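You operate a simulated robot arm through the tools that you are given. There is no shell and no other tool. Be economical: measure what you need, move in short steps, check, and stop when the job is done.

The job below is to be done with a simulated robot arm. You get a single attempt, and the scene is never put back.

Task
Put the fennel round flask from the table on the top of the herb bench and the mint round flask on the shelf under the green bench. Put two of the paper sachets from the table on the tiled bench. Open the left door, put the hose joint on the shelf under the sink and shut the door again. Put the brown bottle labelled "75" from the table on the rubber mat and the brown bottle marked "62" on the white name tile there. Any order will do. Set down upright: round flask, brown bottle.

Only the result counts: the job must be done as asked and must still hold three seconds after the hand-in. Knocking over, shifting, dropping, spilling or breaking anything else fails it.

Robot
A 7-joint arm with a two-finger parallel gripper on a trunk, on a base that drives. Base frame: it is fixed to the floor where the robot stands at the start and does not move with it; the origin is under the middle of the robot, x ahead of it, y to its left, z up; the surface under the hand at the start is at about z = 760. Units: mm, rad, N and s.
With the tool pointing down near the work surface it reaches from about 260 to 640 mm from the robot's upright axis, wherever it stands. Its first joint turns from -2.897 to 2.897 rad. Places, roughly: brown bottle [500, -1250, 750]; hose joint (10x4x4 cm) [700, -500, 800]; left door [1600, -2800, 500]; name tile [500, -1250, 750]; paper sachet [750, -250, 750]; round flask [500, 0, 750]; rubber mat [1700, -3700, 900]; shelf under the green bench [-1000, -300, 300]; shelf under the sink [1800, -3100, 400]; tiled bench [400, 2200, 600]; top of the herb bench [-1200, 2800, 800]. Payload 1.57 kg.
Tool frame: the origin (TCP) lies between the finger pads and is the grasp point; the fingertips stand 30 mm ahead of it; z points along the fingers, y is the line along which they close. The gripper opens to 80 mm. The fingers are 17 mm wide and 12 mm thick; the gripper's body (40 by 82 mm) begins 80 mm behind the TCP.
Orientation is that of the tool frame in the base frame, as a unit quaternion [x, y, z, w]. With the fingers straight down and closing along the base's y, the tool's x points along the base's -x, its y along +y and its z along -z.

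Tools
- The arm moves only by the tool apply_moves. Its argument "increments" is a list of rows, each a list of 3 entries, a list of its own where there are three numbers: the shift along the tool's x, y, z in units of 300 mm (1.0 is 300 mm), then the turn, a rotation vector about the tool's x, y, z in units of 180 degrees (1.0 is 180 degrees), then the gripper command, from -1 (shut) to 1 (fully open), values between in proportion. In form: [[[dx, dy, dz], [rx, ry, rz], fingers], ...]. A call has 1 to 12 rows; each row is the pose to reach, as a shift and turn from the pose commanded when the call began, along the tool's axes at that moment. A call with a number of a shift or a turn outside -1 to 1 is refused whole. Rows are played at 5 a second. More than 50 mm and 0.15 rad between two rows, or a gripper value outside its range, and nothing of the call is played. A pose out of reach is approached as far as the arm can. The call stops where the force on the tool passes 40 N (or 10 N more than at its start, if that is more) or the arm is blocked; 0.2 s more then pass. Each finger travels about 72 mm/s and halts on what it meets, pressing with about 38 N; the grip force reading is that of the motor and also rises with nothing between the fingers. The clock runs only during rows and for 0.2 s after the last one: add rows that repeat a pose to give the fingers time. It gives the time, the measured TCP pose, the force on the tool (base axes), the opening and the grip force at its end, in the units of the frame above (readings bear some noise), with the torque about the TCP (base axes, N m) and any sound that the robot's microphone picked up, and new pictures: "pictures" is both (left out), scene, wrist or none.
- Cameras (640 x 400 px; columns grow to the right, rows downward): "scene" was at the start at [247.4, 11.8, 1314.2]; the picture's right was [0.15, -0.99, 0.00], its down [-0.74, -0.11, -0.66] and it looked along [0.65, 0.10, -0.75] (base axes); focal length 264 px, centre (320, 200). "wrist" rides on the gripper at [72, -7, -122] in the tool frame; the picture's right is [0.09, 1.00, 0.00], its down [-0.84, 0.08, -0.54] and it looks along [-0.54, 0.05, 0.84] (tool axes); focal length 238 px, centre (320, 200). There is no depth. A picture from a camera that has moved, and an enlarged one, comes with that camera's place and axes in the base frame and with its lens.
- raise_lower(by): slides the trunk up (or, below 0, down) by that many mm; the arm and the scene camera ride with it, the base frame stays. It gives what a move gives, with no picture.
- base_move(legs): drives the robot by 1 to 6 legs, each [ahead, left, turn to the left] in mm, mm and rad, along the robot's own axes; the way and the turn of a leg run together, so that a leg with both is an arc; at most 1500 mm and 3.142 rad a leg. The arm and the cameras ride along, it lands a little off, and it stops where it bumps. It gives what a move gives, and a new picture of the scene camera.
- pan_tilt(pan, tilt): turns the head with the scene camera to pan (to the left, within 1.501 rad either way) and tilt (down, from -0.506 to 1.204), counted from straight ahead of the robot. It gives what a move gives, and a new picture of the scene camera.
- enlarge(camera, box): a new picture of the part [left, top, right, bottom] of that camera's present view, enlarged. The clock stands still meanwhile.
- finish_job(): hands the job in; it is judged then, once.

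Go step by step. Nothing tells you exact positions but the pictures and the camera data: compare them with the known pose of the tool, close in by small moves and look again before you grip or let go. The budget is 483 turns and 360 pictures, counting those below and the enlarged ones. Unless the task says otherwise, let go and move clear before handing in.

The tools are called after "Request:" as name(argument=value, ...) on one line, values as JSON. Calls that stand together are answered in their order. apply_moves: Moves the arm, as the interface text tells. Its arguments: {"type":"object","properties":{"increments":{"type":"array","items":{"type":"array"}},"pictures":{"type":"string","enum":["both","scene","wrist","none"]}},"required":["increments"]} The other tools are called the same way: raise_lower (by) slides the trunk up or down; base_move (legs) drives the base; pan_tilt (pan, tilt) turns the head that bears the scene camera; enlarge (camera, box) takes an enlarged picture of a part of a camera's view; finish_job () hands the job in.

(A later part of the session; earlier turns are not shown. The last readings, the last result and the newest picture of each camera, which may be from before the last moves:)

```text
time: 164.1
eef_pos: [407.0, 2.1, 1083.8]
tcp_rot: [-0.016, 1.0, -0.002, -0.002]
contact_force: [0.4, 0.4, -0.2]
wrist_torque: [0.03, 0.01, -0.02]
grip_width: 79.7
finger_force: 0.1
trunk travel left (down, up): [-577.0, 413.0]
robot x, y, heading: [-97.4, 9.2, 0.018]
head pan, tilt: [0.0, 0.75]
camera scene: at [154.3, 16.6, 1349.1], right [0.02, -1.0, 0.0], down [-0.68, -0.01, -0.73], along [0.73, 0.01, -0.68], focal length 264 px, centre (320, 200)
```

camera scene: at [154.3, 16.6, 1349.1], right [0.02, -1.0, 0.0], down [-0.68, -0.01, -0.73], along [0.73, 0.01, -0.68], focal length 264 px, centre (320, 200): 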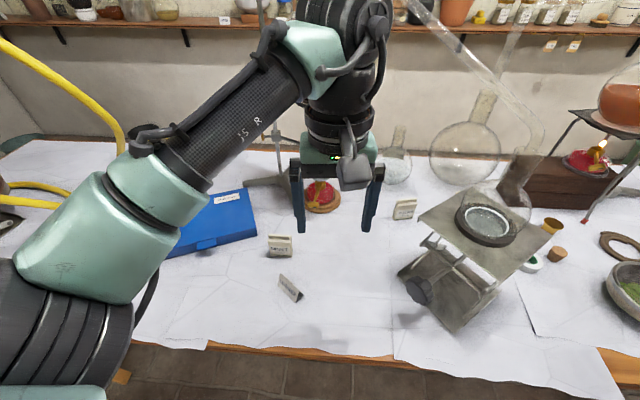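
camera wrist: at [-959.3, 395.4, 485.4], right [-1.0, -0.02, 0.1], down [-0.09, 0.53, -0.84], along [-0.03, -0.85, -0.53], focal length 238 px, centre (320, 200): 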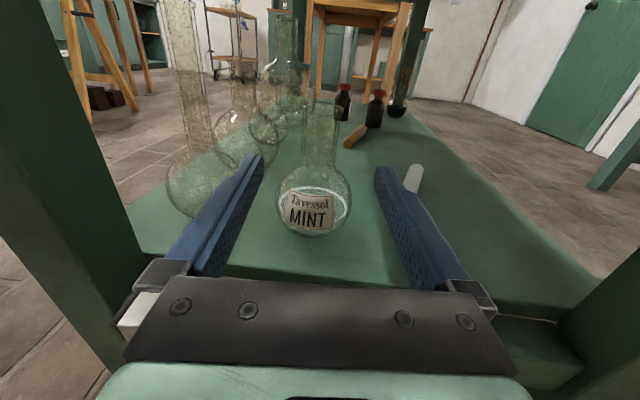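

Request:
enlarge(camera="scene", box=[240, 170, 440, 310])

Request:
apply_moves(increments=[[[0, 0, 0], [0, 0, 0], 1]], pictures="wrist")

```text
2.86 times, centred on (340, 240) of scene
camera zoom: at [154.3, 16.6, 1349.1], right [0.02, -1.0, 0.0], down [-0.68, -0.01, -0.73], along [0.73, 0.01, -0.68], focal length 754 px, centre (263, 86)
```

zoom: 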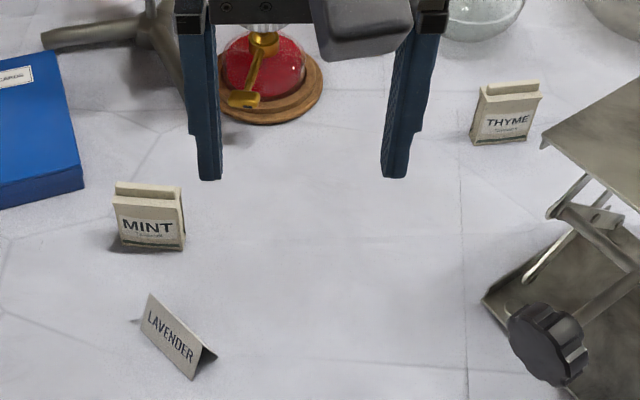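

```text
time: 164.4
eef_pos: [407.4, 1.0, 1084.2]
tcp_rot: [-0.016, 1.0, -0.002, -0.003]
contact_force: [-0.8, 0.7, 0.1]
wrist_torque: [-0.03, 0.01, -0.03]
grip_width: 79.8
finger_force: 0.1
trunk travel left (down, up): [-577.0, 413.0]
robot x, y, heading: [-95.1, 8.3, 0.017]
head pan, tilt: [0.0, 0.75]
camera wrist: at [335.2, -6.4, 1208.1], right [-0.12, 0.99, 0.0], down [0.84, 0.11, 0.54], along [0.53, 0.06, -0.84], focal length 238 px, centre (320, 200)
```

wrist: 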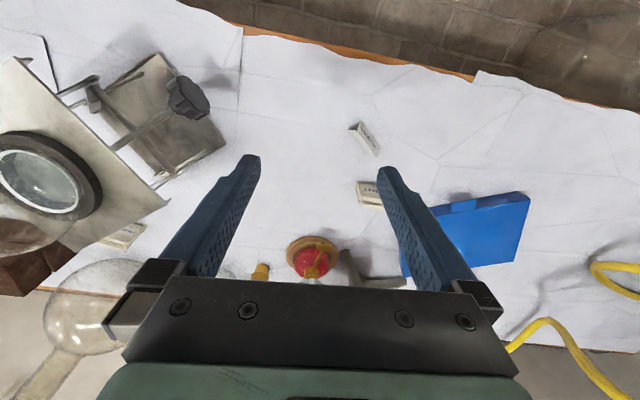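

MINT sachet ≈(572, 128), ~60 wide, facing the robot; THYME ≈(715, -230). Grip MINT across its thickness: roll wrist 90°, and move base closer.

Request:
base_move(legs=[[95, 90, -0.017]])

Request:
apply_moves(increments=[[[0, 0, 0], [0, 0, 0.045], 1], [[0, 0, 0], [0, 0, 0.09], 1], [[0, 0, 0], [0, 0, 0.135], 1], [[0, 0, 0], [0, 0, 0.18], 1], [[0, 0, 0], [0, 0, 0.225], 1], [[0, 0, 0], [0, 0, 0.27], 1], [[0, 0, 0], [0, 0, 0.315], 1], [[0, 0, 0], [0, 0, 0.36], 1], [[0, 0, 0], [0, 0, 0.405], 1], [[0, 0, 0], [0, 0, 0.45], 1], [[0, 0, 0], [0, 0, 0.495], 1], [[0, 0, 0], [0, 0, 0.495], 1]], pictures="both")

```text
time: 165.7
eef_pos: [499.9, 84.9, 1083.3]
tcp_rot: [-0.008, 1.0, -0.002, -0.002]
contact_force: [1.0, -0.3, -0.4]
wrist_torque: [0.0, 0.01, 0.0]
grip_width: 79.7
finger_force: 0.1
trunk travel left (down, up): [-577.0, 413.0]
robot x, y, heading: [-9.0, 101.9, 0.004]
head pan, tilt: [0.0, 0.75]
camera scene: at [248.7, 104.1, 1348.9], right [0.0, -1.0, 0.0], down [-0.68, 0.0, -0.73], along [0.73, 0.0, -0.68], focal length 264 px, centre (320, 200)
```

scene: 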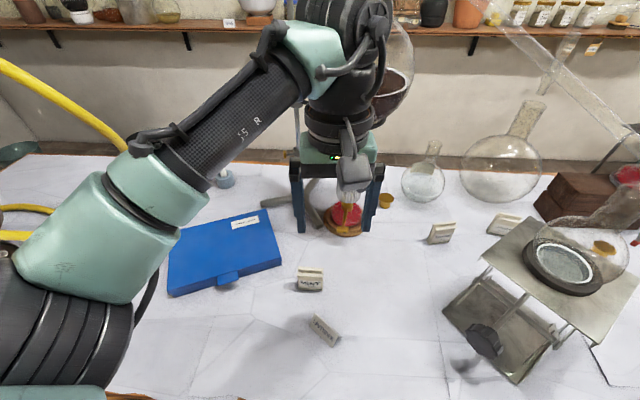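

```text
time: 168.3
eef_pos: [500.2, 84.8, 1083.4]
tcp_rot: [0.696, 0.718, -0.003, 0.0]
contact_force: [0.5, 0.4, 0.7]
wrist_torque: [0.0, 0.04, 0.02]
grip_width: 80.1
finger_force: 0.0
trunk travel left (down, up): [-577.0, 413.0]
robot x, y, heading: [-4.8, 104.5, 0.002]
head pan, tilt: [0.0, 0.75]
camera scene: at [248.0, 103.5, 1349.1], right [0.0, -1.0, 0.0], down [-0.68, 0.0, -0.73], along [0.73, 0.0, -0.68], focal length 264 px, centre (320, 200)
camera wrist: at [491.8, 157.2, 1206.8], right [0.99, 0.12, -0.01], down [0.1, -0.83, 0.55], along [0.06, -0.54, -0.84], focal length 238 px, centre (320, 200)
```

scene: 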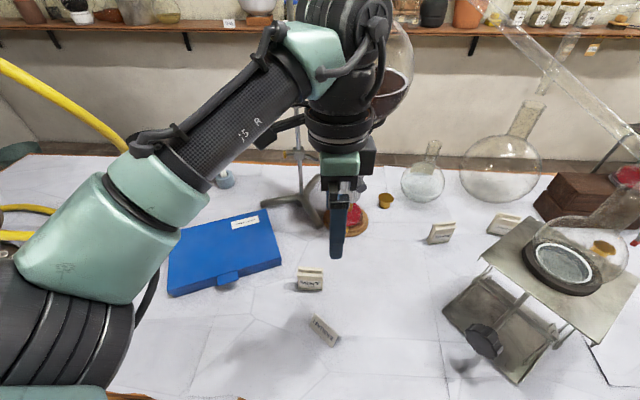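
wrist: 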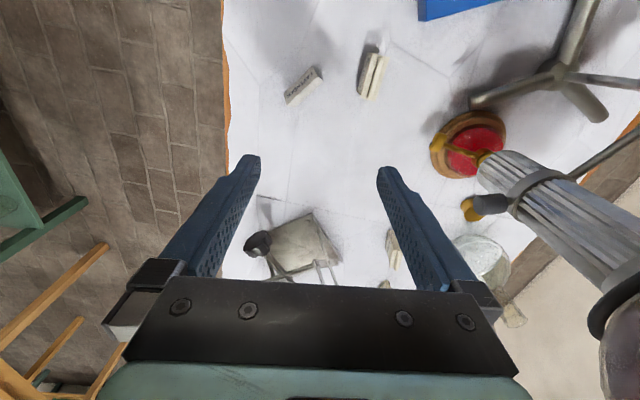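

Request:
enlarge(camera="wrist", box=[340, 30, 420, 110])

Request:
enlarge(camera="scene", box=[280, 250, 350, 310])

```text
5.00 times, centred on (380, 70) of wrist
camera zoom: at [491.8, 157.2, 1206.8], right [0.99, 0.12, -0.01], down [0.1, -0.83, 0.55], along [0.06, -0.54, -0.84], focal length 1192 px, centre (20, 850)
```

zoom: 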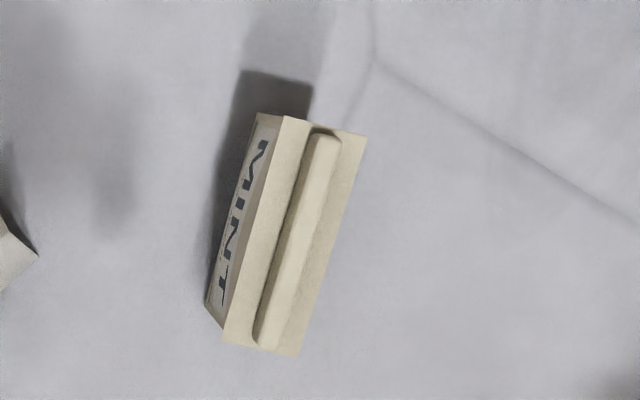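

```text
6.67 times, centred on (315, 280) of scene
camera zoom: at [248.0, 103.5, 1349.1], right [0.0, -1.0, 0.0], down [-0.68, 0.0, -0.73], along [0.73, 0.0, -0.68], focal length 1760 px, centre (353, -333)
```

zoom: 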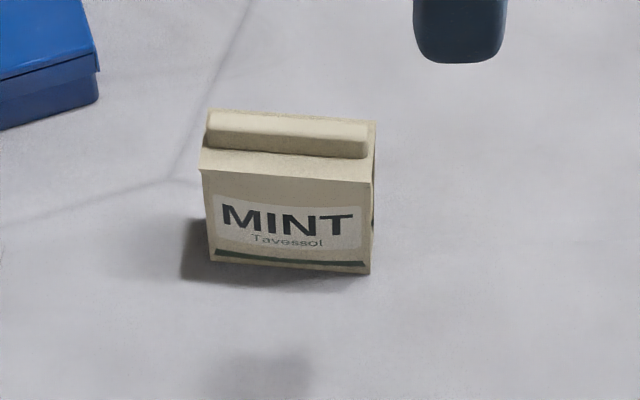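

MINT centre ≈(574.5, 127.5), yaw ≈-0.085, top z≈820. Move above and descend to check.

Request:
apply_moves(increments=[[[0.07, 0.12, 0.07], [0, 0, 0.02], 1], [[0.135, 0.2, 0.15], [0, 0, 0.037], 1], [[0.135, 0.252, 0.27], [0, 0, 0.037], 1], [[0.135, 0.252, 0.4], [0, 0, 0.037], 1], [[0.135, 0.252, 0.53], [0, 0, 0.037], 1], [[0.135, 0.252, 0.67], [0, 0, 0.037], 1], [[0.135, 0.252, 0.67], [0, 0, 0.037], 1]], pictures="both")

```text
time: 169.9
eef_pos: [570.7, 126.4, 879.6]
tcp_rot: [0.737, 0.676, -0.003, 0.0]
contact_force: [-0.3, -0.4, 0.4]
wrist_torque: [-0.01, 0.02, 0.01]
grip_width: 79.9
finger_force: 0.1
trunk travel left (down, up): [-577.0, 413.0]
robot x, y, heading: [-3.0, 98.4, 0.006]
head pan, tilt: [0.0, 0.75]
camera scene: at [248.0, 103.5, 1349.1], right [0.0, -1.0, 0.0], down [-0.68, 0.0, -0.73], along [0.73, 0.0, -0.68], focal length 264 px, centre (320, 200)
camera wrist: at [571.9, 199.0, 1003.4], right [1.0, 0.01, 0.0], down [0.01, -0.84, 0.55], along [0.0, -0.55, -0.84], focal length 238 px, centre (320, 200)
```

scene: 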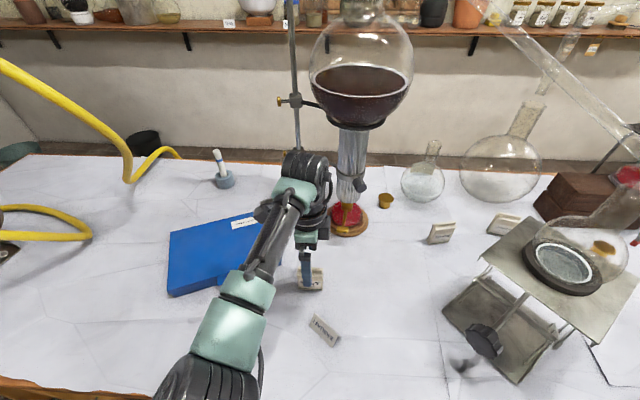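
wrist: 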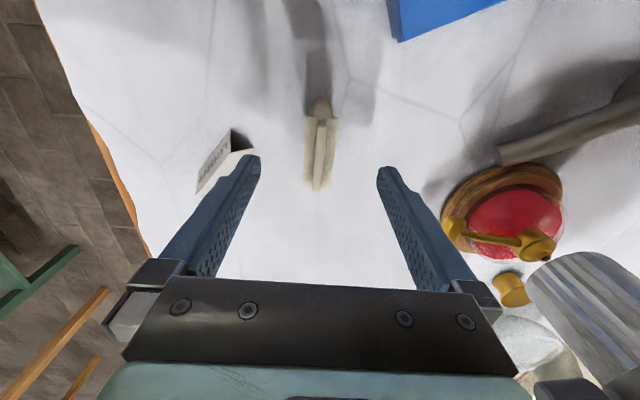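

Request:
apply_moves(increments=[[[0, 0.008, 0.1], [0, 0, 0], 0.4], [[0, 0.008, 0.2], [0, 0, 0], 0.4], [[0, 0.008, 0.265], [0, 0, 0], 0.4], [[0, 0.008, 0.265], [0, 0, 0], 0.4]], pictures="wrist")

```text
time: 170.9
eef_pos: [576.4, 126.0, 802.7]
tcp_rot: [0.737, 0.676, -0.003, 0.001]
contact_force: [1.0, -0.3, 0.7]
wrist_torque: [0.02, -0.01, 0.0]
grip_width: 55.9
finger_force: 0.0
trunk travel left (down, up): [-577.0, 413.0]
robot x, y, heading: [-1.0, 104.2, 0.001]
head pan, tilt: [0.0, 0.75]
camera wrist: at [574.9, 199.8, 925.7], right [1.0, 0.01, 0.0], down [0.01, -0.84, 0.55], along [0.0, -0.55, -0.84], focal length 238 px, centre (320, 200)
```

wrist: 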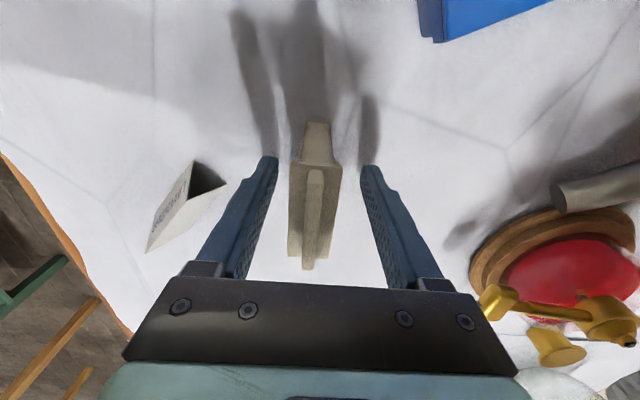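

Request:
apply_moves(increments=[[[0, 0, 0], [0, 0, 0], -1], [[0, 0, 0], [0, 0, 0], -1], [[0, 0, 0], [0, 0, 0], -1], [[0, 0, 0], [0, 0, 0], -1], [[0, 0, -0.15], [0, 0, 0], -1], [[0, 0, -0.3], [0, 0, 0], -1], [[0, 0, -0.45], [0, 0, 0], -1], [[0, 0, -0.6], [0, 0, 0], -1], [[0, 0, -0.75], [0, 0, 0], -1], [[0, 0, -0.75], [0, 0, 0], -1]], pictures="both")

```text
time: 173.1
eef_pos: [576.4, 125.3, 1026.1]
tcp_rot: [0.736, 0.677, -0.003, -0.001]
contact_force: [-0.3, -0.5, 0.5]
wrist_torque: [0.0, -0.03, 0.02]
grip_width: 22.8
finger_force: 35.2
trunk travel left (down, up): [-577.0, 413.0]
robot x, y, heading: [-7.5, 104.6, 0.001]
head pan, tilt: [0.0, 0.75]
camera scene: at [248.3, 103.5, 1349.0], right [0.0, -1.0, 0.0], down [-0.68, 0.0, -0.73], along [0.73, 0.0, -0.68], focal length 264 px, centre (320, 200)
camera wrist: at [575.2, 198.9, 1150.4], right [1.0, 0.01, -0.01], down [0.01, -0.84, 0.55], along [0.0, -0.55, -0.84], focal length 238 px, centre (320, 200)
```

scene: 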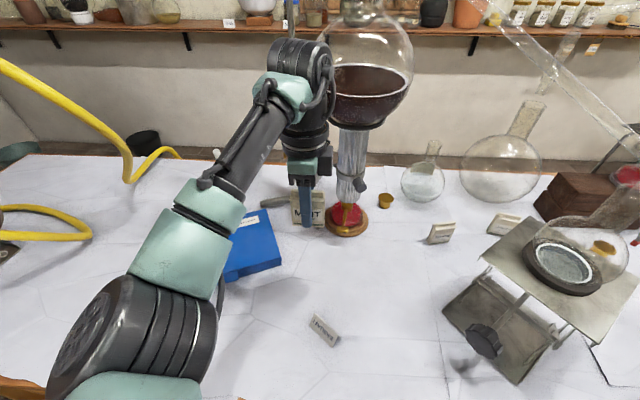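
wrist: 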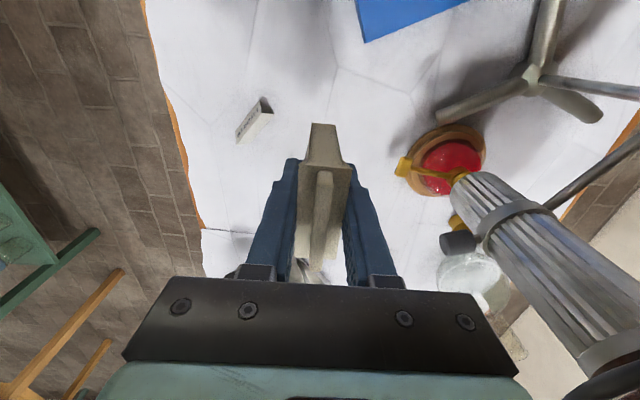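

MINT sachet held. Retract and drive to the tiled bench, arriving at about (-300, 2100) facing +x.

Request:
apply_moves(increments=[[[0, -0.15, -0.05], [0, 0, 0], -1], [[0, -0.3, -0.1], [0, 0, 0], -1], [[0, -0.45, -0.15], [0, 0, 0], -1], [[0, -0.6, -0.15], [0, 0, 0], -1], [[0, -0.7, -0.15], [0, 0, 0], -1], [[0, -0.7, -0.15], [0, 0, 0], -1]], pictures="none")

Request:
base_move(legs=[[-320, 0, 0], [0, 0, 1.57], [1000, 0, 0], [950, 0, 0]])

Request:
pan_tilt(pan=-1.2, tilt=0.8)

```text
time: 174.5
eef_pos: [369.8, 143.0, 1073.9]
tcp_rot: [0.737, 0.676, -0.004, 0.0]
contact_force: [0.7, 0.1, -0.1]
wrist_torque: [0.0, 0.02, 0.01]
grip_width: 22.3
finger_force: 35.2
trunk travel left (down, up): [-577.0, 413.0]
robot x, y, heading: [-3.4, 105.2, 0.001]
head pan, tilt: [0.0, 0.75]
```

```text
time: 189.8
eef_pos: [-368.9, 2438.7, 1074.4]
tcp_rot: [0.038, 0.999, -0.001, 0.002]
contact_force: [0.1, 0.3, -0.3]
wrist_torque: [0.01, 0.02, 0.01]
grip_width: 22.7
finger_force: 35.2
trunk travel left (down, up): [-577.0, 413.0]
robot x, y, heading: [-324.9, 2055.7, 1.579]
head pan, tilt: [0.0, 0.75]
camera scene: at [-329.0, 2316.0, 1349.0], right [1.0, 0.01, 0.0], down [0.01, -0.68, -0.73], along [-0.01, 0.73, -0.68], focal length 264 px, centre (320, 200)
```

scene: 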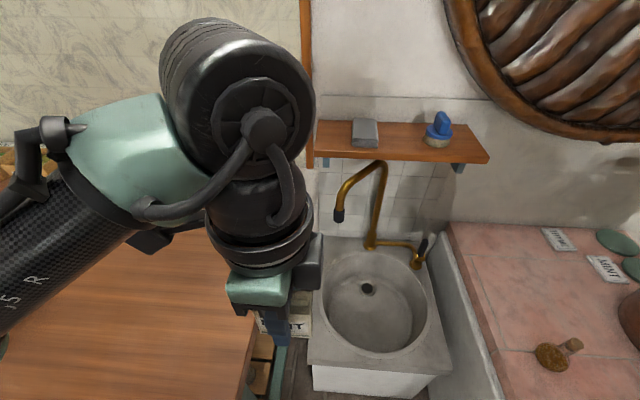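

```text
time: 191.2
eef_pos: [-369.3, 2436.6, 1073.9]
tcp_rot: [0.039, 0.999, -0.002, 0.002]
contact_force: [-0.3, 0.4, -0.2]
wrist_torque: [0.0, 0.0, -0.06]
grip_width: 22.5
finger_force: 35.1
trunk travel left (down, up): [-577.0, 413.0]
robot x, y, heading: [-324.9, 2064.0, 1.579]
head pan, tilt: [-1.201, 0.799]
camera scene: at [-253.3, 2263.0, 1345.1], right [0.37, -0.93, 0.0], down [-0.67, -0.27, -0.7], along [0.65, 0.26, -0.72], focal length 264 px, centre (320, 200)
```

scene: 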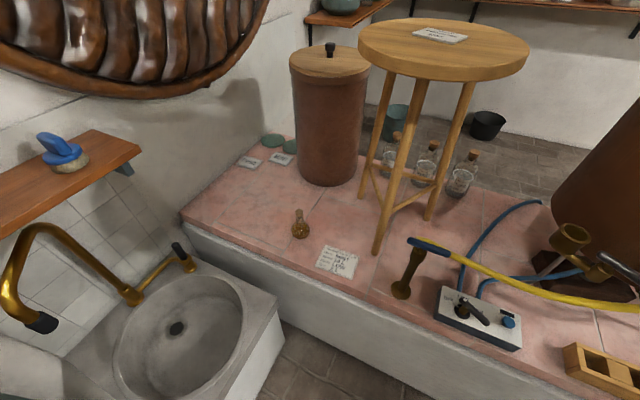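

Request:
enlarge(camera="scene", box=[180, 120, 400, 330])

Request:
enlarge(camera="scene", box=[340, 200, 640, 400])

```text
1.90 times, centred on (290, 225) of scene
camera zoom: at [-253.3, 2263.0, 1345.1], right [0.37, -0.93, 0.0], down [-0.67, -0.27, -0.7], along [0.65, 0.26, -0.72], focal length 503 px, centre (377, 152)
```

zoom: 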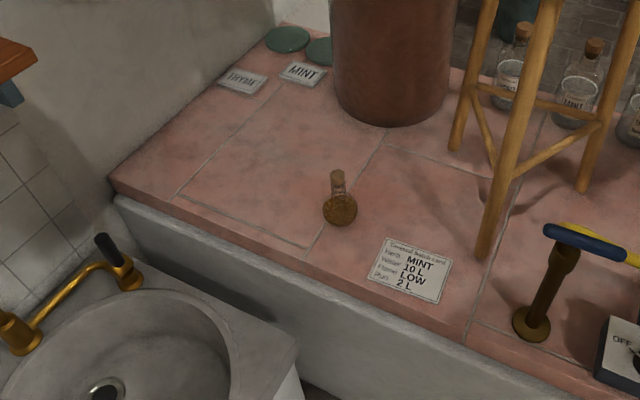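

```text
2.00 times, centred on (490, 300) of scene
camera zoom: at [-253.3, 2263.0, 1345.1], right [0.37, -0.93, 0.0], down [-0.67, -0.27, -0.7], along [0.65, 0.26, -0.72], focal length 528 px, centre (-20, 0)
```

zoom: 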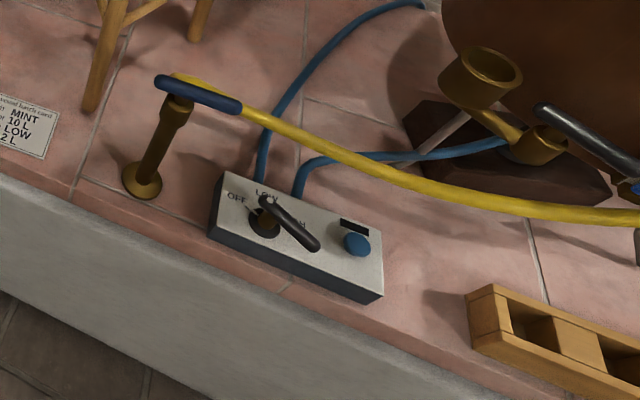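

Chosen spot: free tiles between the batch card and the brass tap, ≈(130–205, 2255). Turn right to face the tiled bench and look.

Request:
base_move(legs=[[0, 0, -1.575]])

Request:
pan_tilt(pan=0.3, tilt=0.9)

```text
time: 195.6
eef_pos: [49.3, 2081.2, 1073.9]
tcp_rot: [0.755, 0.655, -0.002, 0.0]
contact_force: [-0.3, -0.3, 1.1]
wrist_torque: [-0.02, 0.01, 0.01]
grip_width: 22.9
finger_force: 35.7
trunk travel left (down, up): [-577.0, 413.0]
robot x, y, heading: [-325.4, 2065.0, -0.055]
head pan, tilt: [-1.201, 0.799]
camera scene: at [-131.4, 1977.3, 1345.1], right [-0.95, -0.31, 0.0], down [-0.22, 0.68, -0.7], along [0.22, -0.66, -0.72], focal length 264 px, centre (320, 200)
```

scene: 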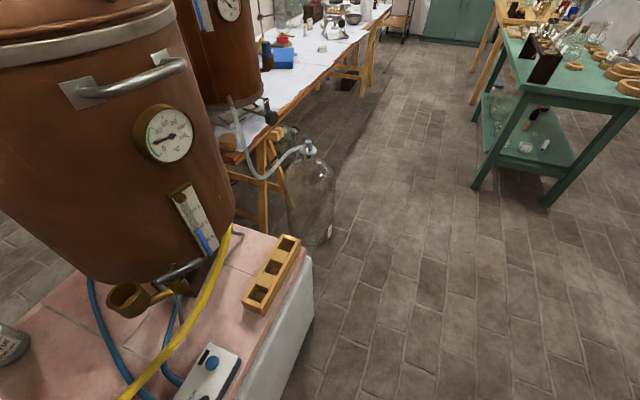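

```text
time: 197.2
eef_pos: [49.2, 2080.6, 1075.4]
tcp_rot: [0.755, 0.656, -0.003, 0.001]
contact_force: [-0.4, 0.2, -0.6]
wrist_torque: [0.02, 0.02, 0.03]
grip_width: 23.0
finger_force: 35.1
trunk travel left (down, up): [-577.0, 413.0]
robot x, y, heading: [-328.3, 2061.4, -0.052]
head pan, tilt: [0.3, 0.901]
camera scene: at [-83.4, 2072.4, 1337.2], right [0.24, -0.97, 0.0], down [-0.76, -0.19, -0.62], along [0.6, 0.15, -0.78], focal length 264 px, centre (320, 200)
```

scene: 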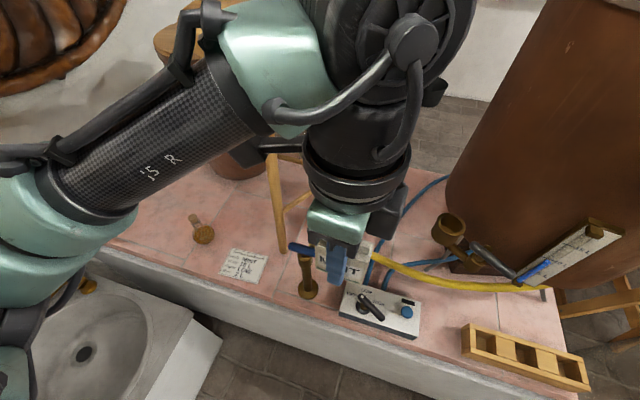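

Lower the trunk first (a stool seat overhangs the area), then move sideways and in.

Request:
raise_lower(by=-300)

Request:
apply_moves(increments=[[[0.15, -0.02, 0], [0, 0, -0.01], -1], [[0.3, -0.04, 0], [0, 0, -0.02], -1], [[0.45, -0.06, 0], [0, 0, -0.03], -1], [[0.585, -0.083, 0], [0, 0, -0.0446], -1], [[0.585, -0.083, 0], [0, 0, -0.0446], -1]], pictures="both")

```text
time: 200.2
eef_pos: [49.7, 2081.2, 774.8]
tcp_rot: [0.755, 0.655, -0.004, 0.001]
contact_force: [0.1, 0.5, -0.2]
wrist_torque: [0.01, -0.03, 0.0]
grip_width: 22.7
finger_force: 35.0
trunk travel left (down, up): [-277.0, 713.0]
robot x, y, heading: [-328.3, 2065.3, -0.054]
head pan, tilt: [0.3, 0.901]
```

```text
time: 201.4
eef_pos: [47.9, 2259.1, 775.0]
tcp_rot: [0.707, 0.707, -0.003, 0.0]
contact_force: [-0.8, 0.0, -0.4]
wrist_torque: [0.02, -0.04, -0.04]
grip_width: 22.8
finger_force: 35.4
trunk travel left (down, up): [-277.0, 713.0]
robot x, y, heading: [-325.4, 2065.4, -0.05]
head pan, tilt: [0.3, 0.901]
camera scene: at [-83.4, 2072.5, 1037.2], right [0.24, -0.97, 0.0], down [-0.76, -0.19, -0.62], along [0.6, 0.15, -0.78], focal length 264 px, centre (320, 200)
camera wrist: at [41.8, 2333.0, 897.6], right [1.0, 0.09, -0.01], down [0.08, -0.83, 0.54], along [0.05, -0.54, -0.84], focal length 238 px, centre (320, 200)
```

scene: 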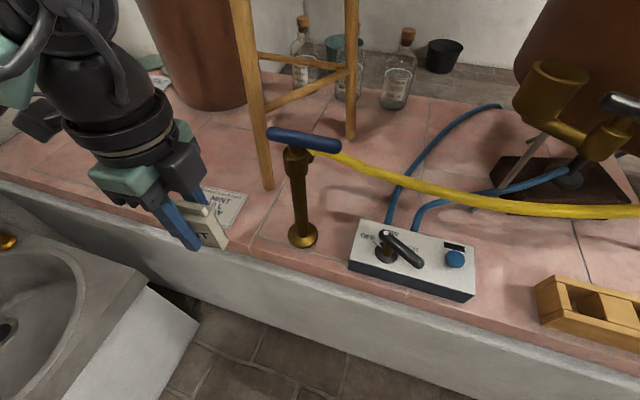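
wrist: 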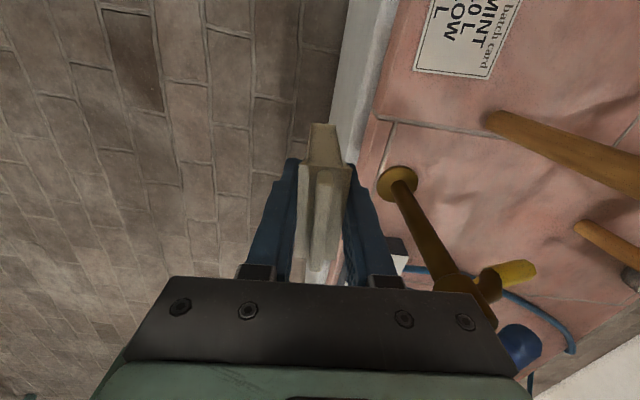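

Space between tap foot (y≈2211) and card (y≈2318) confirmed. Move to (198, 2263) and lower.

Request:
apply_moves(increments=[[[0.013, 0.16, 0], [0, 0, 0], -1], [[0.013, 0.32, 0], [0, 0, 0], -1], [[0.013, 0.47, 0], [0, 0, 0], -1], [[0.013, 0.5, 0.1], [0, 0, 0], -1], [[0.013, 0.5, 0.24], [0, 0, 0], -1], [[0.013, 0.5, 0.35], [0, 0, 0], -1], [[0.013, 0.5, 0.35], [0, 0, 0], -1]], pictures="both")

```text
time: 203.0
eef_pos: [197.4, 2261.6, 669.3]
tcp_rot: [0.708, 0.706, -0.003, -0.001]
contact_force: [0.5, -0.3, -0.8]
wrist_torque: [0.01, -0.01, -0.01]
grip_width: 22.6
finger_force: 35.4
trunk travel left (down, up): [-277.0, 713.0]
robot x, y, heading: [-327.6, 2061.1, -0.053]
head pan, tilt: [0.3, 0.901]
camera scene: at [-83.4, 2072.4, 1037.2], right [0.24, -0.97, 0.0], down [-0.76, -0.19, -0.62], along [0.6, 0.15, -0.78], focal length 264 px, centre (320, 200)
camera wrist: at [191.3, 2335.2, 792.3], right [1.0, 0.09, 0.0], down [0.08, -0.83, 0.54], along [0.05, -0.54, -0.84], focal length 238 px, centre (320, 200)
```

scene: 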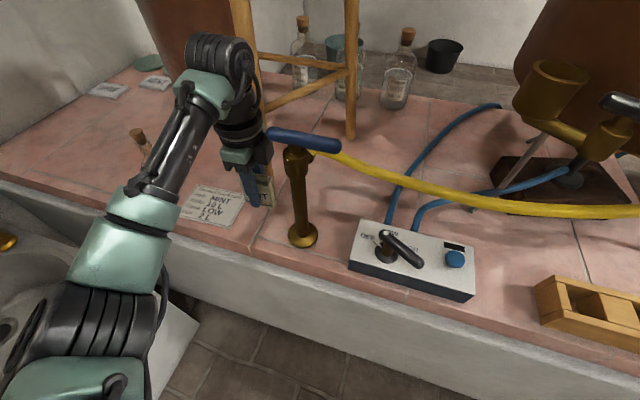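
wrist: 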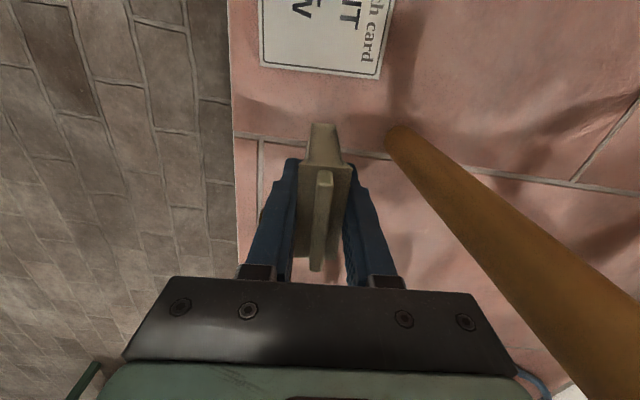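

Request:
apply_moves(increments=[[[0, 0, 0.02], [0, 0, 0], -1], [[0, 0, 0.04], [0, 0, 0], -1], [[0, 0, 0.055], [0, 0, 0], -1], [[0, 0, 0.067], [0, 0, 0], -1], [[0, 0, 0.077], [0, 0, 0], -1], [[0, 0, 0.087], [0, 0, 0], -1], [[0, 0, 0.087], [0, 0, 0], -1]], pictures="none")

```text
time: 204.6
eef_pos: [197.7, 2261.4, 642.4]
tcp_rot: [0.707, 0.707, -0.003, -0.001]
contact_force: [-0.1, -0.4, 0.5]
wrist_torque: [-0.03, -0.03, 0.02]
grip_width: 22.8
finger_force: 35.3
trunk travel left (down, up): [-277.0, 713.0]
robot x, y, heading: [-326.0, 2065.6, -0.048]
head pan, tilt: [0.3, 0.901]
```

Request:
apply_moves(increments=[[[0, 0, 0.01], [0, 0, 0], -1], [[0, 0, 0.02], [0, 0, 0], -1], [[0, 0, 0.03], [0, 0, 0], -1], [[0, 0, 0.04], [0, 0, 0], -1], [[0, 0, 0.05], [0, 0, 0], -1], [[0, 0, 0.06], [0, 0, 0], -1], [[0, 0, 0.06], [0, 0, 0], -1]], pictures="both")

```text
time: 206.2
eef_pos: [198.7, 2262.9, 626.0]
tcp_rot: [0.708, 0.707, 0.0, 0.001]
contact_force: [0.6, -2.7, 18.0]
wrist_torque: [-0.16, 0.01, -0.02]
grip_width: 22.7
finger_force: 35.5
trunk travel left (down, up): [-277.0, 713.0]
robot x, y, heading: [-326.2, 2060.2, -0.057]
head pan, tilt: [0.3, 0.901]
camera scene: at [-84.6, 2071.8, 1037.9], right [0.24, -0.97, 0.0], down [-0.76, -0.19, -0.62], along [0.6, 0.15, -0.78], focal length 264 px, centre (320, 200)
camera wrist: at [192.3, 2334.9, 749.7], right [1.0, 0.09, 0.0], down [0.08, -0.84, 0.54], along [0.05, -0.54, -0.84], focal length 238 px, centre (320, 200)
```

scene: 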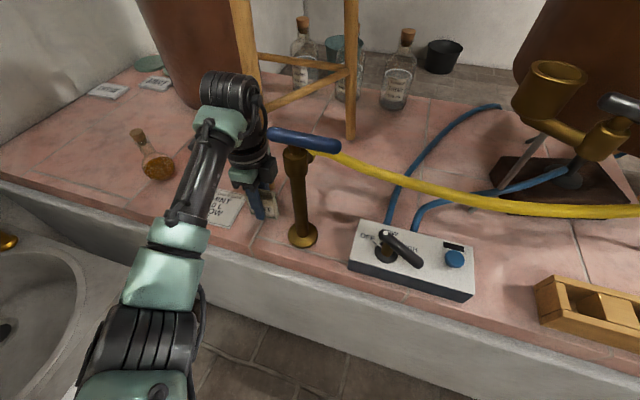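
wrist: 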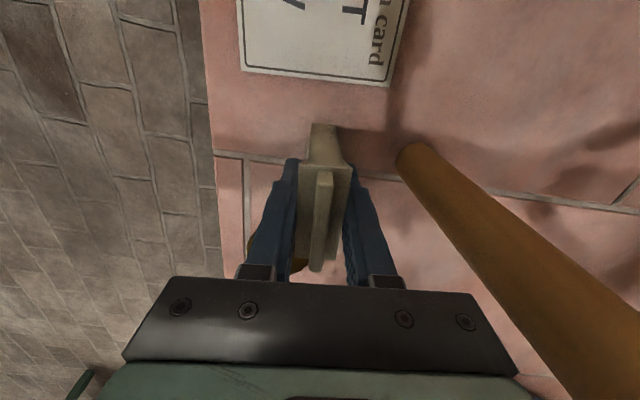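

Contact at the tiles. Relieve slightly and open only partway, then lift straight up.

Request:
apply_moves(increments=[[[0, 0, -0.008], [0, 0, 0], -1], [[0, 0, -0.008], [0, 0, 0], -0.1], [[0, 0, -0.008], [0, 0, 0], -0.1], [[0, 0, -0.008], [0, 0, 0], -0.1]], pictures="wrist")

```text
time: 207.2
eef_pos: [199.1, 2262.9, 626.4]
tcp_rot: [0.707, 0.707, -0.002, -0.001]
contact_force: [1.2, -0.2, 0.1]
wrist_torque: [0.01, -0.03, -0.01]
grip_width: 36.1
finger_force: 0.0
trunk travel left (down, up): [-277.0, 713.0]
robot x, y, heading: [-326.9, 2059.9, -0.052]
head pan, tilt: [0.3, 0.901]
camera wrist: at [192.3, 2335.3, 749.6], right [1.0, 0.09, -0.01], down [0.08, -0.83, 0.55], along [0.05, -0.54, -0.84], focal length 238 px, centre (320, 200)
```

wrist: 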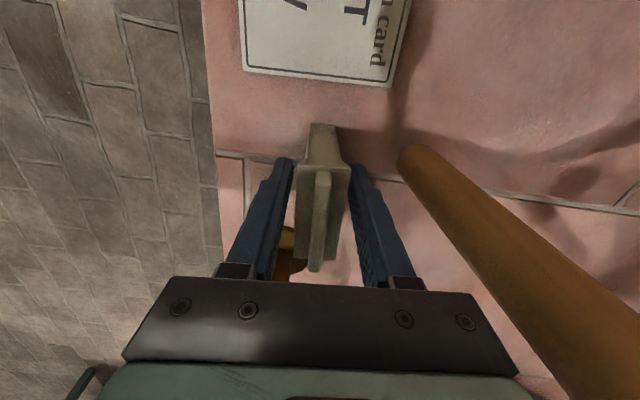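

Request:
apply_moves(increments=[[[0, 0, -0.13], [0, 0, 0], -0.1], [[0, 0, -0.28], [0, 0, 0], -0.1], [[0, 0, -0.43], [0, 0, 0], -0.1], [[0, 0, -0.5], [0, 0, 0], 0], [[0, -0.16, -0.5], [0, 0, 0], 0], [[0, -0.32, -0.5], [0, 0, 0], 0.5], [[0, -0.48, -0.5], [0, 0, 0], 1], [[0, -0.48, -0.5], [0, 0, 0], 1]], pictures="scene")

Request:
raise_lower(by=300)

```text
time: 209.0
eef_pos: [52.9, 2265.6, 776.8]
tcp_rot: [0.707, 0.707, -0.003, -0.001]
contact_force: [0.1, -0.4, 0.7]
wrist_torque: [-0.04, -0.02, -0.01]
grip_width: 80.1
finger_force: 0.0
trunk travel left (down, up): [-277.0, 713.0]
robot x, y, heading: [-326.7, 2061.1, -0.055]
head pan, tilt: [0.3, 0.901]
camera scene: at [-83.5, 2072.4, 1037.2], right [0.24, -0.97, 0.0], down [-0.76, -0.19, -0.62], along [0.6, 0.15, -0.78], focal length 264 px, centre (320, 200)
```

scene: 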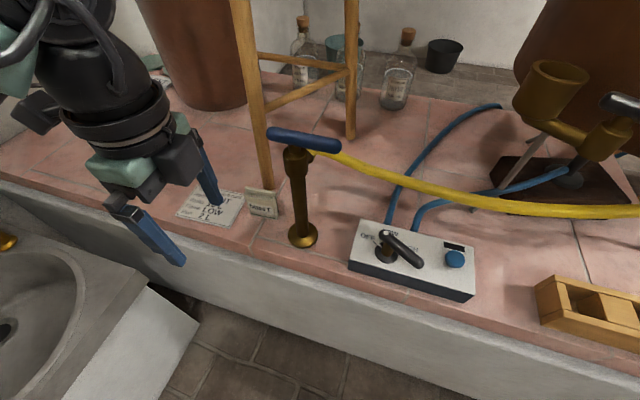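

```text
time: 212.0
eef_pos: [54.1, 2265.8, 1077.5]
tcp_rot: [0.707, 0.707, -0.003, -0.001]
contact_force: [0.8, -0.1, 0.4]
wrist_torque: [0.0, 0.04, -0.01]
grip_width: 79.8
finger_force: 0.1
trunk travel left (down, up): [-577.0, 413.0]
robot x, y, heading: [-331.7, 2063.5, -0.052]
head pan, tilt: [0.3, 0.901]
```

MINT sachet stands on the tiles. Return to the table for THYME.

Request:
base_move(legs=[[-60, 0, 0], [0, 0, -1.52], [1200, 0, 0], [900, 0, 0], [0, 0, 1.57], [330, 0, 0]])

Request:
pan_tilt(pan=-0.25, tilt=0.65)

```text
time: 232.0
eef_pos: [296.8, 162.9, 1075.6]
tcp_rot: [0.72, 0.694, -0.003, -0.001]
contact_force: [-1.0, -0.6, -0.6]
wrist_torque: [-0.01, 0.0, 0.01]
grip_width: 80.0
finger_force: 0.0
trunk travel left (down, up): [-577.0, 413.0]
robot x, y, heading: [-92.7, -23.1, -0.09]
head pan, tilt: [0.3, 0.901]
camera scene: at [152.3, -25.5, 1337.1], right [0.21, -0.98, 0.0], down [-0.77, -0.16, -0.62], along [0.61, 0.13, -0.78], focal length 264 px, centre (320, 200)
```

scene: 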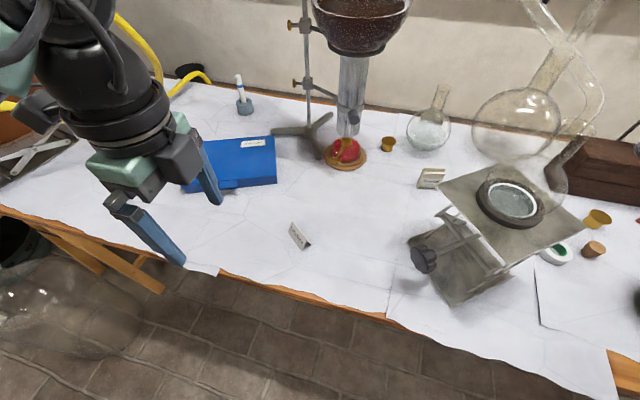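

```text
time: 233.0
eef_pos: [297.0, 161.5, 1076.6]
tcp_rot: [0.721, 0.693, -0.004, -0.001]
contact_force: [0.0, 0.8, -0.6]
wrist_torque: [0.0, 0.0, 0.01]
grip_width: 80.0
finger_force: 0.0
trunk travel left (down, up): [-577.0, 413.0]
robot x, y, heading: [-91.1, -24.6, -0.091]
head pan, tilt: [-0.25, 0.649]
camera scene: at [159.8, -70.1, 1357.7], right [-0.33, -0.94, 0.0], down [-0.57, 0.2, -0.8], along [0.75, -0.27, -0.6], focal length 264 px, centre (320, 200)
```

scene: 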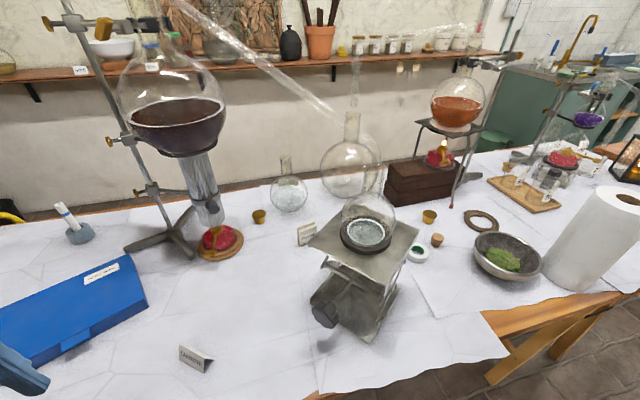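

Now move closer; heading correction and small advance, then re-measure THYME.

Request:
base_move(legs=[[100, 0, 0.09], [70, 0, 0]])

Request:
enlarge(camera="scene", box=[240, 170, 400, 290])

```text
time: 234.7
eef_pos: [452.4, 190.6, 1077.2]
tcp_rot: [0.689, 0.725, -0.003, 0.0]
contact_force: [0.6, -0.2, -0.8]
wrist_torque: [0.01, 0.01, 0.01]
grip_width: 80.2
finger_force: 0.1
trunk travel left (down, up): [-577.0, 413.0]
robot x, y, heading: [83.7, -29.5, -0.006]
head pan, tilt: [-0.25, 0.649]
camera scene: at [336.8, -53.0, 1357.5], right [-0.25, -0.97, 0.0], down [-0.59, 0.15, -0.8], along [0.77, -0.2, -0.61], focal length 264 px, centre (320, 200)
```

scene: 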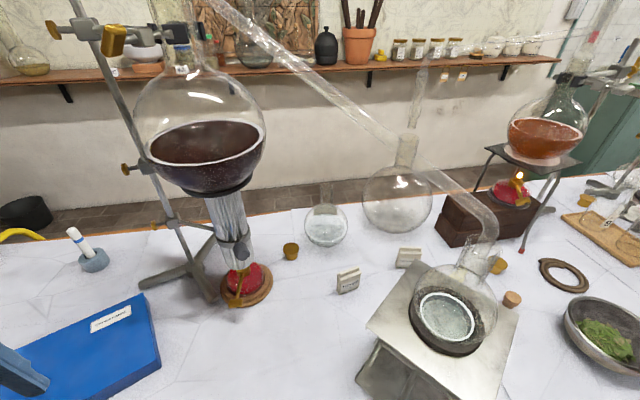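

```text
3.33 times, centred on (320, 230) of scene
camera zoom: at [336.8, -53.0, 1357.5], right [-0.25, -0.97, 0.0], down [-0.59, 0.15, -0.8], along [0.77, -0.2, -0.61], focal length 880 px, centre (320, 100)
```

zoom: 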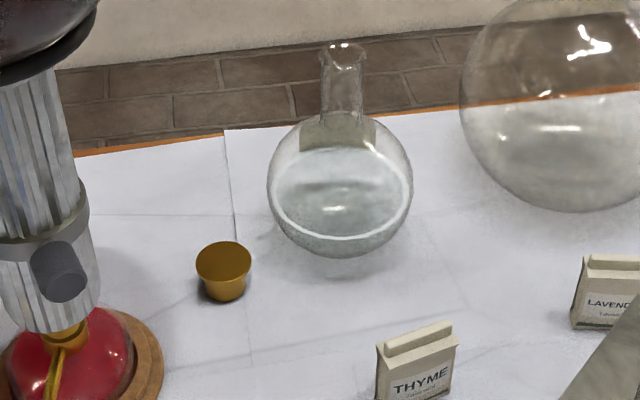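

Request:
enlarge(camera="scene", box=[310, 240, 390, 300])

```text
6.67 times, centred on (350, 270) of scene
camera zoom: at [336.8, -53.0, 1357.5], right [-0.25, -0.97, 0.0], down [-0.59, 0.15, -0.8], along [0.77, -0.2, -0.61], focal length 1760 px, centre (120, -267)
```

zoom: 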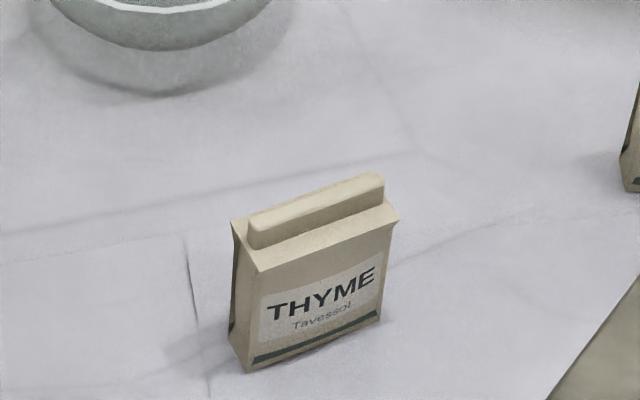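

THYME centre ≈(710, -223), yaw +0.156. Shift base slightly right/ahead.

Request:
base_move(legs=[[25, -80, 0]])

```text
time: 235.8
eef_pos: [477.0, 107.8, 1076.9]
tcp_rot: [0.69, 0.724, -0.003, 0.0]
contact_force: [-0.2, -0.1, 0.3]
wrist_torque: [-0.02, 0.02, -0.01]
grip_width: 79.9
finger_force: 0.0
trunk travel left (down, up): [-577.0, 413.0]
robot x, y, heading: [107.2, -108.7, -0.004]
head pan, tilt: [-0.25, 0.649]
camera scene: at [360.7, -134.5, 1357.6], right [-0.25, -0.97, 0.0], down [-0.59, 0.15, -0.8], along [0.77, -0.2, -0.6], focal length 264 px, centre (320, 200)
```

scene: 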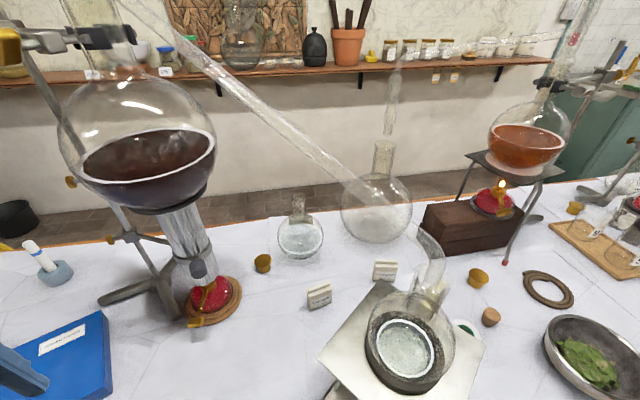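

Descend first to z≈890 at (540, 40), clear of the slanted glass tube overhead.

Request:
apply_moves(increments=[[[-0.1, 0.08, 0.08], [0, 0, -0.01], 1], [[-0.2, 0.16, 0.16], [0, 0, -0.02], 1], [[-0.237, 0.198, 0.3], [0, 0, -0.033], 1], [[-0.237, 0.198, 0.45], [0, 0, -0.033], 1], [[-0.237, 0.198, 0.6], [0, 0, -0.033], 1], [[-0.237, 0.198, 0.633], [0, 0, -0.033], 1], [[-0.237, 0.198, 0.633], [0, 0, -0.033], 1]], pictures="scene")

```text
time: 237.4
eef_pos: [537.5, 42.1, 884.5]
tcp_rot: [0.651, 0.759, -0.004, 0.0]
contact_force: [-0.1, 0.4, 0.0]
wrist_torque: [-0.01, -0.01, 0.01]
grip_width: 79.9
finger_force: 0.0
trunk travel left (down, up): [-577.0, 413.0]
robot x, y, heading: [108.8, -111.9, -0.002]
head pan, tilt: [-0.25, 0.649]
camera scene: at [360.6, -133.7, 1357.7], right [-0.25, -0.97, 0.0], down [-0.59, 0.15, -0.8], along [0.77, -0.2, -0.6], focal length 264 px, centre (320, 200)
```

scene: 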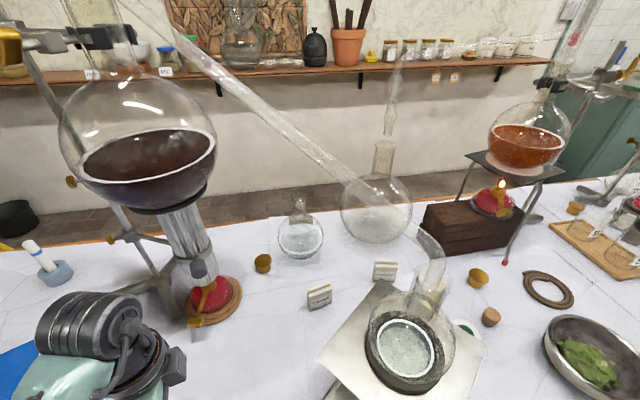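

Request:
apply_moves(increments=[[[-0.135, 0.06, 0], [0, 0, 0], 1], [[-0.27, 0.12, 0], [0, 0, 0], 1], [[-0.405, 0.18, 0], [0, 0, 0], 1], [[-0.54, 0.24, 0], [0, 0, 0], 1], [[-0.675, 0.3, 0], [0, 0, 0], 1], [[-0.675, 0.3, 0], [0, 0, 0], 1]], pictures="both")

```text
time: 238.8
eef_pos: [659.2, -141.6, 884.8]
tcp_rot: [0.651, 0.759, -0.003, 0.001]
contact_force: [0.1, -0.3, 0.1]
wrist_torque: [-0.01, 0.01, -0.01]
grip_width: 80.0
finger_force: 0.1
trunk travel left (down, up): [-577.0, 413.0]
robot x, y, heading: [107.9, -110.5, -0.005]
head pan, tilt: [-0.25, 0.649]
camera scene: at [360.3, -133.4, 1357.8], right [-0.25, -0.97, 0.0], down [-0.59, 0.15, -0.8], along [0.77, -0.2, -0.6], focal length 264 px, centre (320, 200)
camera wrist: at [640.8, -72.5, 1007.9], right [0.97, 0.24, 0.0], down [0.21, -0.81, 0.54], along [0.13, -0.53, -0.84], focal length 238 px, centre (320, 200)
```

scene: 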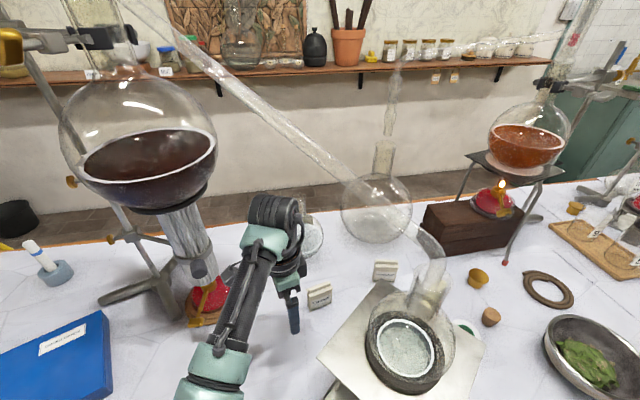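
wrist: 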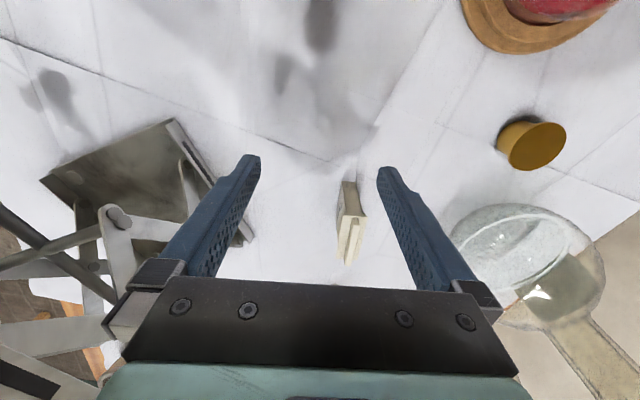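

Aligned. Finish the approach and descend around THYME.

Request:
apply_moves(increments=[[[-0.14, 0.06, 0], [0, 0, 0], 0.8], [[-0.283, 0.123, 0], [0, 0, 0], 0.6], [[-0.283, 0.123, 0.06], [0, 0, 0], 0.5], [[-0.283, 0.123, 0.06], [0, 0, 0], 0.5]], pictures="both")

```text
time: 239.8
eef_pos: [710.3, -223.4, 869.5]
tcp_rot: [0.652, 0.759, -0.004, -0.001]
contact_force: [0.2, -0.8, 0.4]
wrist_torque: [-0.01, -0.02, 0.0]
grip_width: 60.0
finger_force: 0.0
trunk travel left (down, up): [-577.0, 413.0]
robot x, y, heading: [108.1, -110.1, 0.004]
head pan, tilt: [-0.25, 0.649]
camera scene: at [360.5, -133.9, 1357.7], right [-0.25, -0.97, 0.0], down [-0.59, 0.15, -0.8], along [0.77, -0.2, -0.6], focal length 264 px, centre (320, 200)
camera wrist: at [692.1, -153.2, 992.8], right [0.97, 0.24, -0.01], down [0.21, -0.81, 0.54], along [0.13, -0.53, -0.84], focal length 238 px, centre (320, 200)
```

scene: 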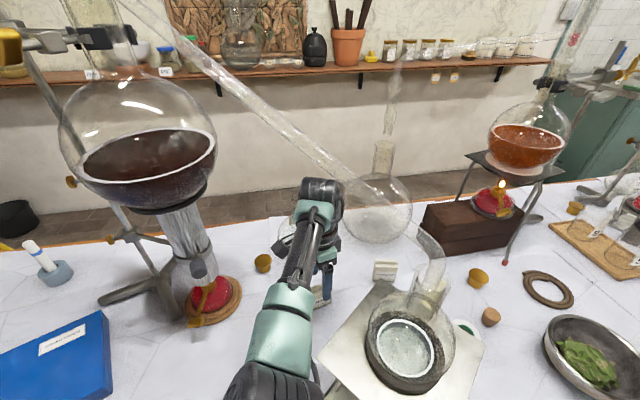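
wrist: 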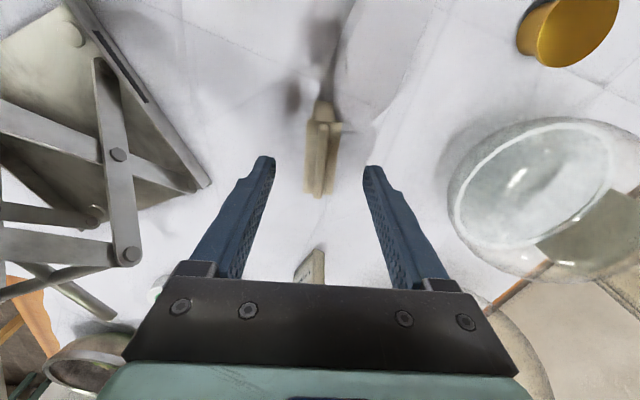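

Request:
apply_moves(increments=[[[0, 0, 0.1], [0, 0, 0], 0.5], [[0, 0, 0.21], [0, 0, 0], 0.5], [[0, 0, 0.21], [0, 0, 0], 0.5], [[0, 0, 0.215], [0, 0, 0], -1], [[0, 0, 0.215], [0, 0, 0], -1], [[0, 0, 0.215], [0, 0, 0], -1], [[0, 0, 0.215], [0, 0, 0], -1]], pictures="wrist")

```text
time: 241.4
eef_pos: [709.3, -224.0, 803.2]
tcp_rot: [0.652, 0.759, -0.003, 0.0]
contact_force: [-0.7, 0.2, -0.8]
wrist_torque: [0.02, 0.01, 0.02]
grip_width: 22.8
finger_force: 35.3
trunk travel left (down, up): [-577.0, 413.0]
robot x, y, heading: [105.4, -109.9, -0.004]
head pan, tilt: [-0.25, 0.649]
camera wrist: at [691.8, -152.8, 927.8], right [0.97, 0.24, -0.01], down [0.21, -0.81, 0.54], along [0.13, -0.53, -0.84], focal length 238 px, centre (320, 200)
```

wrist: 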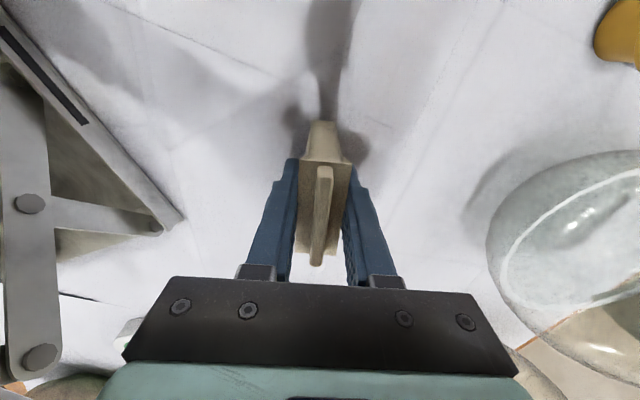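

Grasped THYME. Lift 80 mm and retrace the path out.

Request:
apply_moves(increments=[[[0, 0, -0.14], [0, 0, 0], -1], [[0, 0, -0.27], [0, 0, 0], -1], [[0.14, -0.062, -0.27], [0, 0, 0], -1], [[0.28, -0.124, -0.27], [0, 0, 0], -1], [[0.42, -0.186, -0.27], [0, 0, 0], -1], [[0.56, -0.248, -0.27], [0, 0, 0], -1], [[0.7, -0.31, -0.27], [0, 0, 0], -1], [[0.84, -0.372, -0.27], [0, 0, 0], -1], [[0.96, -0.43, -0.27], [0, 0, 0], -1], [[0.96, -0.43, -0.42], [0, 0, 0], -1], [[0.96, -0.43, -0.57], [0, 0, 0], -1], [[0.96, -0.43, -0.57], [0, 0, 0], -1]], pictures="scene")

```text
time: 244.0
eef_pos: [536.0, 43.2, 977.3]
tcp_rot: [0.651, 0.759, -0.003, -0.001]
contact_force: [0.5, -0.9, -1.1]
wrist_torque: [-0.01, 0.02, 0.0]
grip_width: 22.6
finger_force: 35.2
trunk travel left (down, up): [-577.0, 413.0]
robot x, y, heading: [105.6, -111.6, -0.001]
head pan, tilt: [-0.25, 0.649]
camera scene: at [360.7, -133.8, 1357.6], right [-0.25, -0.97, 0.0], down [-0.59, 0.15, -0.8], along [0.77, -0.2, -0.6], focal length 264 px, centre (320, 200)
```

scene: 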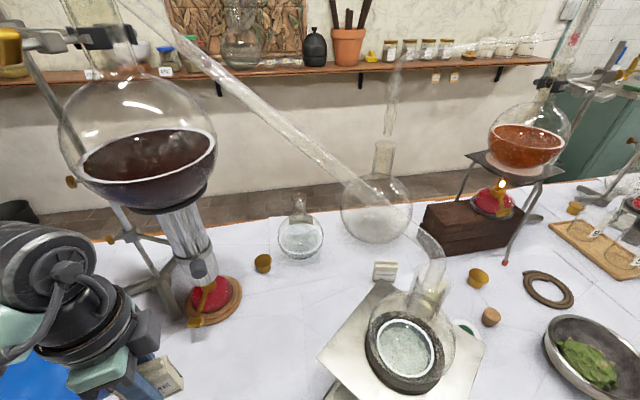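

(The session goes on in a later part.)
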